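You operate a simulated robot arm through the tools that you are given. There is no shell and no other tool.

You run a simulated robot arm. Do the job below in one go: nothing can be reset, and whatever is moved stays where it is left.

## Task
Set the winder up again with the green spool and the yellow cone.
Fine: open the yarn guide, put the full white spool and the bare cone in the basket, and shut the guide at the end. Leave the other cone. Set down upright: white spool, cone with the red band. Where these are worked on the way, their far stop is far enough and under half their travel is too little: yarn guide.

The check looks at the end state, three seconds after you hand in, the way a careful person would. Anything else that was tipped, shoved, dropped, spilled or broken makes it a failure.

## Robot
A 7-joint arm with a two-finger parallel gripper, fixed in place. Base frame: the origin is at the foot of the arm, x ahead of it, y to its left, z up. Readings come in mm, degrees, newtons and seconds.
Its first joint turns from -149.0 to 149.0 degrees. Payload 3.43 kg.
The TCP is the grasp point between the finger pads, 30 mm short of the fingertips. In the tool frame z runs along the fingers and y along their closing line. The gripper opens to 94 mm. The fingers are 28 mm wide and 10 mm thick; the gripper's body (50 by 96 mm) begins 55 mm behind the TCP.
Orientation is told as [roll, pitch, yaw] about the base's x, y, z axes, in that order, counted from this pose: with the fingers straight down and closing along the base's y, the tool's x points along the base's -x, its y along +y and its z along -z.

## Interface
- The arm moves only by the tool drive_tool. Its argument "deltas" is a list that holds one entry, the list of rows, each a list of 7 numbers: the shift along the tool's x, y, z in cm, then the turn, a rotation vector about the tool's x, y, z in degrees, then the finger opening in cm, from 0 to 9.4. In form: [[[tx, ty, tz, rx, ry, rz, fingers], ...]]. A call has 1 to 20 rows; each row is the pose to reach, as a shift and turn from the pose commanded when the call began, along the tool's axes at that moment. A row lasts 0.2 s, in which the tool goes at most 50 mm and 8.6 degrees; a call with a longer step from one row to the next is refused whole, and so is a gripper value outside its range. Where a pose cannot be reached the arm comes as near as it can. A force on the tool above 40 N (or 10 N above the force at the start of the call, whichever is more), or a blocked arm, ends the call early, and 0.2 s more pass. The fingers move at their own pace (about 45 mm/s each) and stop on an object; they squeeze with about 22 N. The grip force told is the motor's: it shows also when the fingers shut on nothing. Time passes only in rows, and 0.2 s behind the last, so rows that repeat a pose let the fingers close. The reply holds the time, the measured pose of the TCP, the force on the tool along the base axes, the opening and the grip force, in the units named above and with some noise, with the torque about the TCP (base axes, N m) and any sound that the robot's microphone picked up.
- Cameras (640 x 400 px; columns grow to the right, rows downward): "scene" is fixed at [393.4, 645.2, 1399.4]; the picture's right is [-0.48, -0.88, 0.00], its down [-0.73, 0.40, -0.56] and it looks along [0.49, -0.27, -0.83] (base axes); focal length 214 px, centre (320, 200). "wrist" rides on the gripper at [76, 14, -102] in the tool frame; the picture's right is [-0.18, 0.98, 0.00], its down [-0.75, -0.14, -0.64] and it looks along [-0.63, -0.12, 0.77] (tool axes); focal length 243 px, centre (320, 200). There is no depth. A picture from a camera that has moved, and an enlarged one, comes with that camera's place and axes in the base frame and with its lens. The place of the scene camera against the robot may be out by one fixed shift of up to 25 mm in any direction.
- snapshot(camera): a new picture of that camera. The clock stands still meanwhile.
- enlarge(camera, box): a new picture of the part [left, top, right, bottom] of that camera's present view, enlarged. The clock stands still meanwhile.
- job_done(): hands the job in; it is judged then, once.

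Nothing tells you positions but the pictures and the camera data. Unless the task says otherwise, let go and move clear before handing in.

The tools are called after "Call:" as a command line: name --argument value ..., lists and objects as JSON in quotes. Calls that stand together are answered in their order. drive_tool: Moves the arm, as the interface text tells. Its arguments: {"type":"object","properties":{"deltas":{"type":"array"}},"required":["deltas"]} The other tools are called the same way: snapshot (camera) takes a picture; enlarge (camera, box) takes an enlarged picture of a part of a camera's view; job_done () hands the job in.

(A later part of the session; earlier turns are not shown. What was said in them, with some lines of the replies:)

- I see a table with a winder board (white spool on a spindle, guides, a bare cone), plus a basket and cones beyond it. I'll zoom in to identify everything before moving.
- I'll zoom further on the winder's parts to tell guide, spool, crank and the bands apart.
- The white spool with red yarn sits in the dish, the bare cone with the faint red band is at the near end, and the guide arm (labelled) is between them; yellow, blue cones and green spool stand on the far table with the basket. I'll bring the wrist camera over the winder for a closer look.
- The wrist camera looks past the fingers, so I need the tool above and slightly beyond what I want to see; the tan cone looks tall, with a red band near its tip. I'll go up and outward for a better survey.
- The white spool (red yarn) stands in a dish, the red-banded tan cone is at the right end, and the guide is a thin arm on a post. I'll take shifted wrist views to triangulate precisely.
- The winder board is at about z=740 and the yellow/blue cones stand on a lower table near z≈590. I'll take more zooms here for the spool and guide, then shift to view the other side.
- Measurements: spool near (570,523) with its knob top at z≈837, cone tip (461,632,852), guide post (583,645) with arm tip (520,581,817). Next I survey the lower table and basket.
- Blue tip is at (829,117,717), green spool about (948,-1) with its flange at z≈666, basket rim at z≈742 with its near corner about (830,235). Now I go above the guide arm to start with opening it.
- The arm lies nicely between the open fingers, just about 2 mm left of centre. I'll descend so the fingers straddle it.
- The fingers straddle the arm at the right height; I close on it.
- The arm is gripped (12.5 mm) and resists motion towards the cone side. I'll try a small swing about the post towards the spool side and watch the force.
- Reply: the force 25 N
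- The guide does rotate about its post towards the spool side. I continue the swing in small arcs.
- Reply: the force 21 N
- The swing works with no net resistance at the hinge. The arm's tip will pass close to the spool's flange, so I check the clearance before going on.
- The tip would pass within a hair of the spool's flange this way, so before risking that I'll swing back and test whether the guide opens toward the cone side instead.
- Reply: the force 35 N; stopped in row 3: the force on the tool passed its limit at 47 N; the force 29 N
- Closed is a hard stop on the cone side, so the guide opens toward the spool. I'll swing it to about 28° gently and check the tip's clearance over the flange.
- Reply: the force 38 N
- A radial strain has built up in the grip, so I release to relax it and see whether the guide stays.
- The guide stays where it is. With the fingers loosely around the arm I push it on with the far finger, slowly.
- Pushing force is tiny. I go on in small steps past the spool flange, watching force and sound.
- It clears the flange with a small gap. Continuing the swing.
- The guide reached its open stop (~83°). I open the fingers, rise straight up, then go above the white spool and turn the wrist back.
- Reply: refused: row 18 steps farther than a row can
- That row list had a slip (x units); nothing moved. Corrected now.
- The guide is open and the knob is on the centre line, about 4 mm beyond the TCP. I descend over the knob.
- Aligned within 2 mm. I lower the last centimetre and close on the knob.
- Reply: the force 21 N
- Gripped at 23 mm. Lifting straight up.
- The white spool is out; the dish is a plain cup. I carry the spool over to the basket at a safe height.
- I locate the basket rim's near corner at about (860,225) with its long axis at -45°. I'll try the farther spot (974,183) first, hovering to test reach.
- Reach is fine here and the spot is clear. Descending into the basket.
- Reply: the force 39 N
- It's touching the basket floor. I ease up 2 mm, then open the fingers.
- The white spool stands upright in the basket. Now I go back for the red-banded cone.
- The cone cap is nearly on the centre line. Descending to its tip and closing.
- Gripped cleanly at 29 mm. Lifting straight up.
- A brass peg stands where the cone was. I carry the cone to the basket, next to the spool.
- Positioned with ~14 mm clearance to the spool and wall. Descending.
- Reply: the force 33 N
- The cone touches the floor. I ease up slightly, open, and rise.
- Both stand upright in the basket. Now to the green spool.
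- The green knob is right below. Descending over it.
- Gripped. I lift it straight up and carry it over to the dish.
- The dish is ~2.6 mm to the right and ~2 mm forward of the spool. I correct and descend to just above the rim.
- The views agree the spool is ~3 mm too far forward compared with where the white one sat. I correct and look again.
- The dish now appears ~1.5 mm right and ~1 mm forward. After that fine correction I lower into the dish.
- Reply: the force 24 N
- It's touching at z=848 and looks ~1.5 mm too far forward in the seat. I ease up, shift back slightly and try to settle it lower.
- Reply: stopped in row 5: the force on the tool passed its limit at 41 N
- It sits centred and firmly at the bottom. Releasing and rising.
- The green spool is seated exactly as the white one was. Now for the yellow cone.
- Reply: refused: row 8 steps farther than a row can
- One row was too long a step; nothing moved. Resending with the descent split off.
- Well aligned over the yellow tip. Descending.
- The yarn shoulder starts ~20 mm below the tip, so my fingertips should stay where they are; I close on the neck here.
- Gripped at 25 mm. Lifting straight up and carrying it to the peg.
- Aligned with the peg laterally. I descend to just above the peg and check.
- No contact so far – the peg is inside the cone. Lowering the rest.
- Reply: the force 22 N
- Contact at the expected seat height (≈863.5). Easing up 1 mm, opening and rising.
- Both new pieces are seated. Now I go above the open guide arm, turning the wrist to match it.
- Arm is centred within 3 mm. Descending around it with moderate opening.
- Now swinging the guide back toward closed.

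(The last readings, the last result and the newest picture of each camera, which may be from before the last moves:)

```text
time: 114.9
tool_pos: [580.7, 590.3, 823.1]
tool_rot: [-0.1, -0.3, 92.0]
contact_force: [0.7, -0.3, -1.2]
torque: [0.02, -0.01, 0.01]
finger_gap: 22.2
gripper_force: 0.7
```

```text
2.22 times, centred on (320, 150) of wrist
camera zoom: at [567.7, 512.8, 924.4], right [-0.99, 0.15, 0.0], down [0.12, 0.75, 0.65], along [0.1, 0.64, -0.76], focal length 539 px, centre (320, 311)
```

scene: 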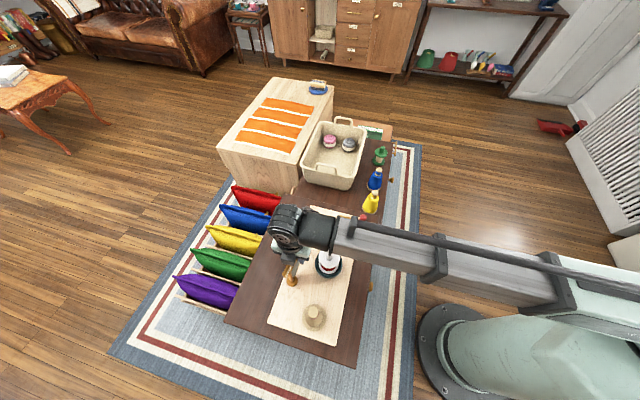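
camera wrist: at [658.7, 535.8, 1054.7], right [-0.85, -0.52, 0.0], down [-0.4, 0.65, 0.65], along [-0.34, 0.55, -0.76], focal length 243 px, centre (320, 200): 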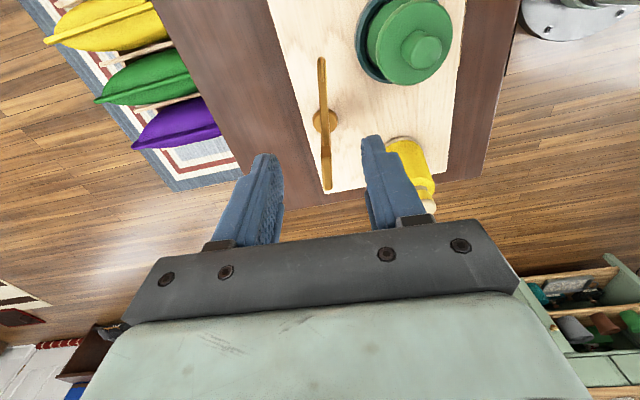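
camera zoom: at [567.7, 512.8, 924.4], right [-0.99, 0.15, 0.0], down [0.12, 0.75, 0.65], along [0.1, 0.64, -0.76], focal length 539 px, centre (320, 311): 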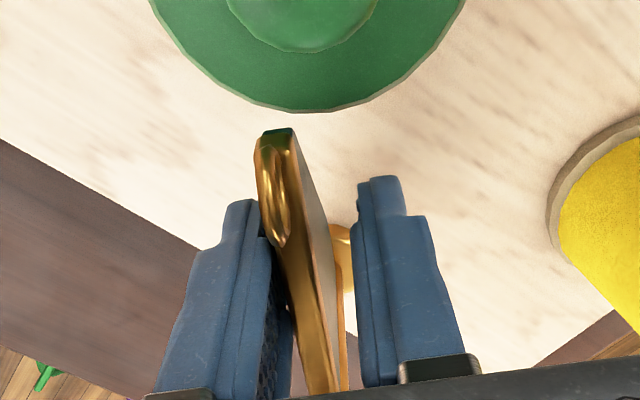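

It clears the green flange. Continuing.

Call:
drive_tool --deltas '[[[-0.01, 0.19, 0, 0, 0, 2, 2.2], [-0.03, 0.38, 0, 0, 0, 4, 2.2], [-0.06, 0.57, 0, 0, 0, 6, 2.2], [-0.1, 0.76, 0, 0, 0, 8, 2.2], [-0.14, 0.95, 0, 0, 0, 10, 2.2], [-0.18, 1.14, 0, 0, 0, 12, 2.2]]]'

Call:
enlarge --camera "wrist" --box '[220, 60, 420, 240]'

```text
time: 116.3
tool_pos: [569.6, 591.3, 822.6]
tool_rot: [0.2, -0.3, 79.9]
contact_force: [-0.4, 0.2, 0.0]
torque: [-0.01, 0.01, -0.03]
finger_gap: 22.3
gripper_force: 0.2
```

```text
2.22 times, centred on (320, 150) of wrist
camera zoom: at [540.4, 518.1, 924.6], right [-0.94, 0.35, 0.0], down [0.27, 0.71, 0.65], along [0.23, 0.6, -0.76], focal length 539 px, centre (320, 311)
```

zoom: 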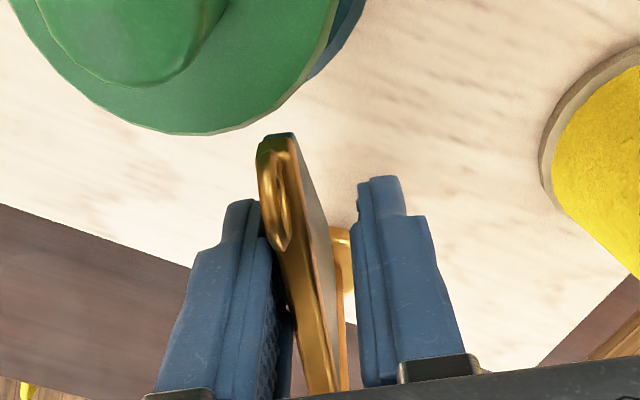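

Call:
drive_tool --deltas '[[[-0.03, 0.38, 0, 0, 0, 4, 2.2], [-0.1, 0.76, 0, 0, 0, 8, 2.2], [-0.18, 1.14, 0, 0, 0, 12, 2.2], [-0.3, 1.5, 0, 0, 0, 16, 2.2], [-0.44, 1.86, 0, 0, 0, 20, 2.2], [-0.6, 2.21, 0, 0, 0, 24, 2.2], [-0.79, 2.55, 0, 0, 0, 28, 2.2]]]'

Call:
enlarge --camera "wrist" --box '[220, 60, 420, 240]'

```text
time: 117.9
tool_pos: [546.4, 603.6, 822.8]
tool_rot: [0.2, -0.2, 51.9]
contact_force: [0.5, 0.3, 1.5]
torque: [0.02, 0.03, 0.01]
finger_gap: 22.1
gripper_force: 0.2
```

```text
2.22 times, centred on (320, 150) of wrist
camera zoom: at [486.5, 551.7, 924.5], right [-0.66, 0.75, 0.0], down [0.58, 0.5, 0.64], along [0.48, 0.43, -0.77], focal length 539 px, centre (320, 311)
```

zoom: 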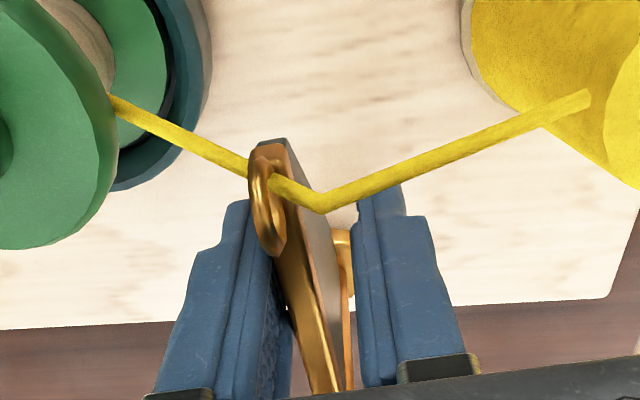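

A strand of yarn now runs from cone through the guide to the spool, so it's nearly shut. I push gently to the closed stop.

Call:
drive_tool --deltas '[[[-0.01, 0.14, 0, 0, 0, 1.5, 2.2], [-0.02, 0.29, 0, 0, 0, 3, 2.2], [-0.04, 0.43, 0, 0, 0, 4.5, 2.2], [-0.06, 0.57, 0, 0, 0, 6, 2.2]]]'

Call:
enlarge --camera "wrist" --box '[220, 60, 420, 240]'

```text
time: 118.9
tool_pos: [541.0, 608.9, 822.2]
tool_rot: [0.2, -0.1, 46.0]
contact_force: [0.5, 0.6, -0.1]
torque: [0.0, 0.0, 0.0]
finger_gap: 22.3
gripper_force: 0.0
```

```text
2.22 times, centred on (320, 150) of wrist
camera zoom: at [477.2, 561.7, 924.4], right [-0.58, 0.82, 0.0], down [0.63, 0.44, 0.64], along [0.52, 0.38, -0.77], focal length 539 px, centre (320, 311)
```

zoom: 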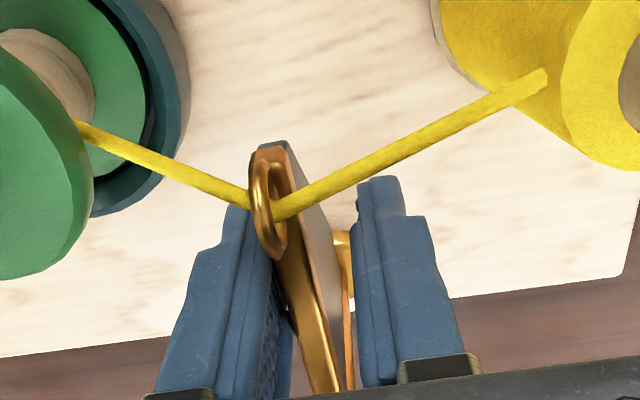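

Call:
drive_tool --deltas '[[[-0.01, 0.1, 0, 0, 0, 1, 2.2], [-0.01, 0.19, 0, 0, 0, 2, 2.2], [-0.02, 0.29, 0, 0, 0, 3, 2.2], [-0.03, 0.38, 0, 0, 0, 4, 2.2], [-0.04, 0.48, 0, 0, 0, 5, 2.2]]]'

Call:
enlarge --camera "wrist" --box '[220, 60, 420, 240]'

```text
time: 120.1
tool_pos: [539.1, 611.0, 822.8]
tool_rot: [0.1, -0.2, 40.8]
contact_force: [9.8, -4.9, 0.8]
torque: [0.0, -0.03, 0.15]
finger_gap: 27.8
gripper_force: 5.0
```

```text
2.22 times, centred on (320, 150) of wrist
camera zoom: at [471.0, 570.4, 924.6], right [-0.5, 0.86, 0.0], down [0.66, 0.38, 0.64], along [0.55, 0.33, -0.77], focal length 539 px, centre (320, 311)
```

zoom: 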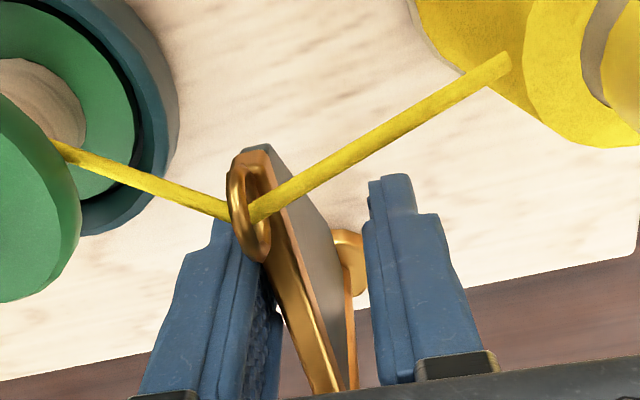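

The guide is at its closed stop. I back the finger off, open a little, and rise straight up.

Call:
drive_tool --deltas '[[[0, -0.3, 0, 0, 0, 0, 2.6], [0, -0.4, 0, 0, 0, -2, 3.4], [0, -0.4, 0, 0, 0, -3, 3.4], [0, -0.4, -1, 0, 0, -3, 3.4], [0, -0.4, -4, 0, 0, -3, 3.4], [0, -0.4, -8, 0, 0, -3, 3.4], [0, -0.4, -12, 0, 0, -3, 5], [0, -0.4, -17, 0, 0, -3, 6], [0, -0.4, -22, 0, 0, -3, 6], [0, -0.4, -22, 0, 0, -3, 6]]]'

Call:
snapshot --camera "wrist"

Call:
enlarge --camera "wrist" --box '[180, 0, 460, 200]'

```text
time: 122.3
tool_pos: [546.3, 610.1, 1041.7]
tool_rot: [0.2, -0.1, 43.9]
contact_force: [0.1, -0.9, 0.6]
torque: [0.05, -0.01, -0.02]
finger_gap: 60.0
gripper_force: 0.1
```

```text
taken
camera wrist: at [479.8, 566.2, 1144.2], right [-0.55, 0.84, 0.0], down [0.64, 0.42, 0.64], along [0.54, 0.36, -0.77], focal length 243 px, centre (320, 200)
```

wrist: 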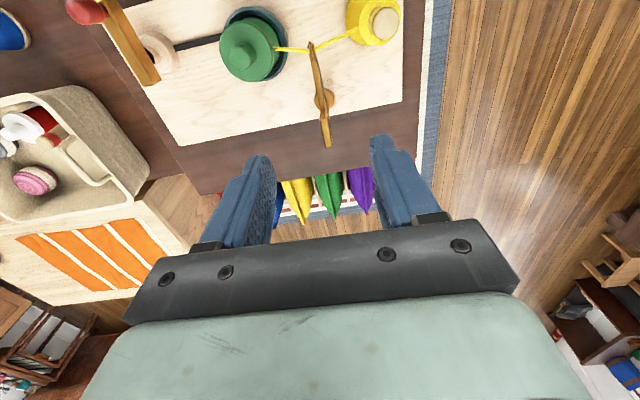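

```text
2.00 times, centred on (320, 100) of wrist
camera zoom: at [479.8, 566.2, 1144.2], right [-0.55, 0.84, 0.0], down [0.64, 0.42, 0.64], along [0.54, 0.36, -0.77], focal length 485 px, centre (320, 400)
```

zoom: 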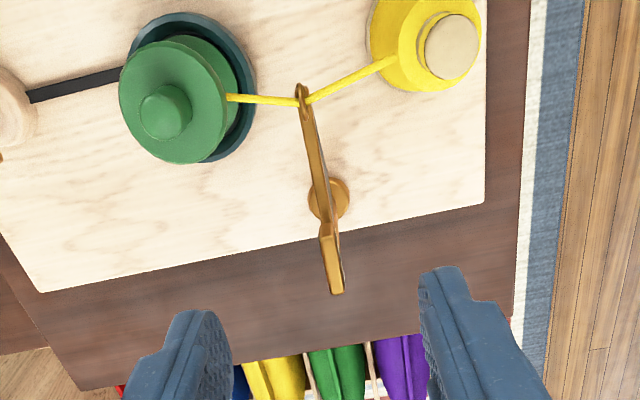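

All looks right. I retract the arm clear and check everything with the scene camera.

Call:
drive_tool --deltas '[[[4, -3, -1, 0, 0, 0, 6], [8, -6.5, -2, 0, 0, 0, 6], [11, -10, -3, 0, 0, 0, 6], [14, -13.5, -4, 0, 0, 0, 6], [16, -17.5, -5, 0, 0, 0, 6], [17, -21.5, -6, 0, 0, 0, 6], [18, -25.5, -7, 0, 0, 0, 6], [18, -29.5, -8, 0, 0, 0, 6], [18, -29.5, -8, 0, 0, 0, 6]]]'

Call:
snapshot --camera "scene"

Call:
enlarge --camera "scene" --box '[260, 200, 390, 350]'

Call:
enlarge --camera "scene" --box '[290, 100, 420, 220]'

```text
refused: row 1 steps farther than a row can; nothing moved
```

```text
taken
```

scene: 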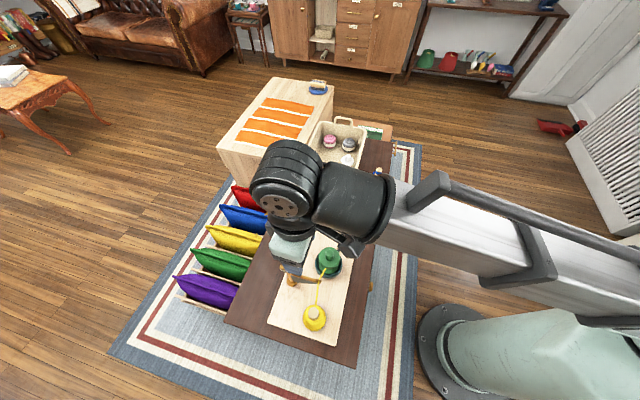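

```text
2.67 times, centred on (325, 275) of scene
camera zoom: at [393.4, 645.2, 1399.4], right [-0.48, -0.88, 0.0], down [-0.73, 0.4, -0.56], along [0.49, -0.27, -0.83], focal length 572 px, centre (307, 0)
```

zoom: 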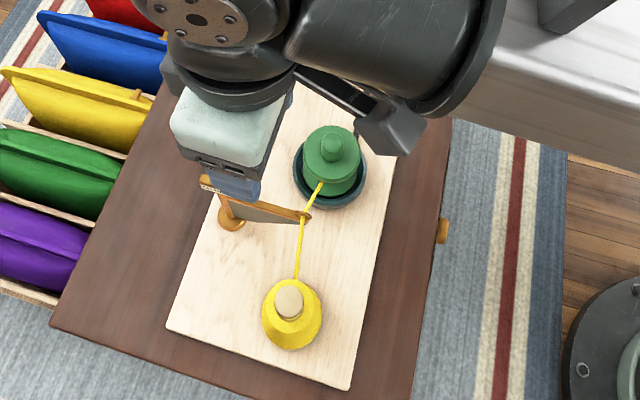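

```text
3.33 times, centred on (355, 160) of scene
camera zoom: at [393.4, 645.2, 1399.4], right [-0.48, -0.88, 0.0], down [-0.73, 0.4, -0.56], along [0.49, -0.27, -0.83], focal length 715 px, centre (203, 333)
```

zoom: 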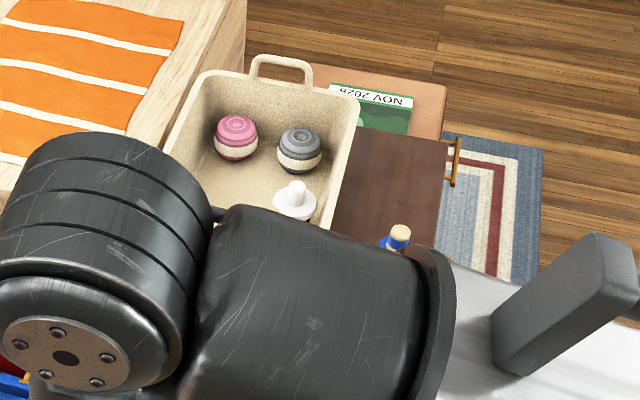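

Call:
drive_tool --deltas '[[[3, -3, -1, 0, 0, 0, 6], [6, -6, -2, 0, 0, 0, 6], [9, -9, -3, 0, 0, 0, 6], [12, -12, -4, 0, 0, 0, 6], [15, -15, -5, 0, 0, 0, 6], [17, -18.5, -6, 0, 0, 0, 6], [18, -22.5, -7, 0, 0, 0, 6], [18, -26.5, -8, 0, 0, 0, 6], [18, -30, -8, 0, 0, 0, 6], [18, -30, -8, 0, 0, 0, 6]]]'

Call:
snapshot --camera "scene"

Call:
enlarge --camera "scene" --box '[260, 200, 390, 350]'

Call:
enlarge --camera "scene" --box '[290, 100, 420, 220]'

```text
time: 123.6
tool_pos: [542.2, 395.4, 1094.0]
tool_rot: [0.2, -0.9, 43.6]
contact_force: [6.1, -1.6, -7.4]
torque: [0.47, 0.2, 0.29]
finger_gap: 60.1
gripper_force: 0.0
out of reach, approached as far as the arm can: row 6
stopped in row 6: the force on the tool passed its limit at 64 N (the readings are from after the stop); the commanded pose is now the measured one
```

```text
taken
```

scene: 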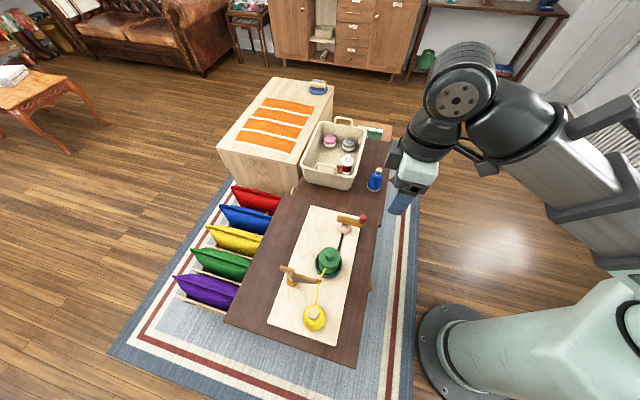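

```text
2.67 times, centred on (325, 275) of scene
camera zoom: at [393.4, 645.2, 1399.4], right [-0.48, -0.88, 0.0], down [-0.73, 0.4, -0.56], along [0.49, -0.27, -0.83], focal length 572 px, centre (307, 0)
```

zoom: 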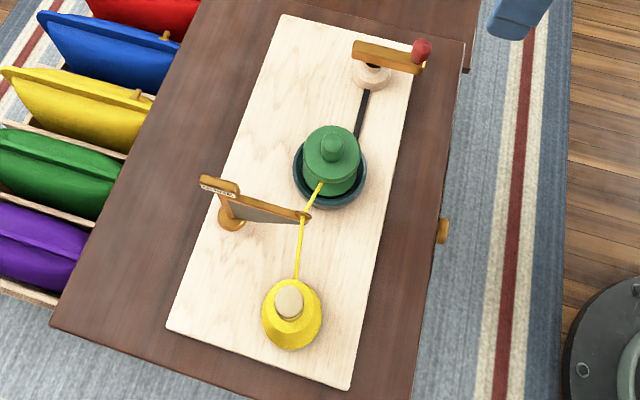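

```text
3.33 times, centred on (355, 160) of scene
camera zoom: at [393.4, 645.2, 1399.4], right [-0.48, -0.88, 0.0], down [-0.73, 0.4, -0.56], along [0.49, -0.27, -0.83], focal length 715 px, centre (203, 333)
```

zoom: 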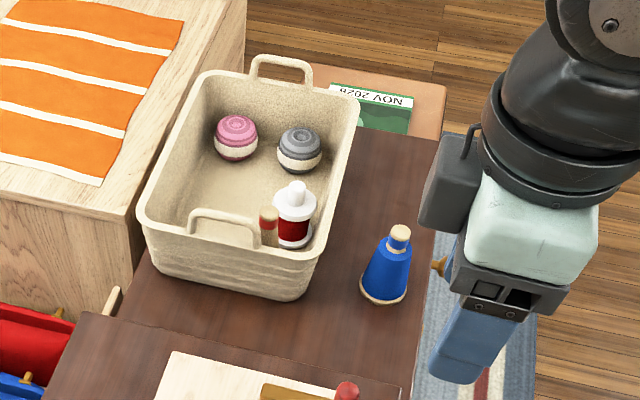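

The green spool and yellow cone are in place with the yarn running through the shut guide. The white spool and the banded cone stand upright in the basket, the blue cone is untouched, and the arm stopped clear in free air at its reach limit. Handing in.

Call:
job_done

```text
The job is handed in.
```

The winder is set up again: the green spool sits in the dish, the yellow cone is on the peg, and the yarn guide is shut at its closed stop. A strand of yarn now runs from the cone through the guide to the spool.

- **Basket:** The full white spool and the bare cone with the red band both stand upright in it. The two yarn balls that were already there look undisturbed.
- **Guide:** I swung it to its far stop before changing the pieces. It passed close to the spool flange both ways, but I felt no contact.
- **Other cone:** The blue cone is where it was.

While I was pulling the arm back at the end, it hit its reach limit in open air and stopped with a force reading of 64 N. The scene pictures taken afterwards show nothing disturbed. I handed in with the arm clear of the table; I don't have the result of the check.
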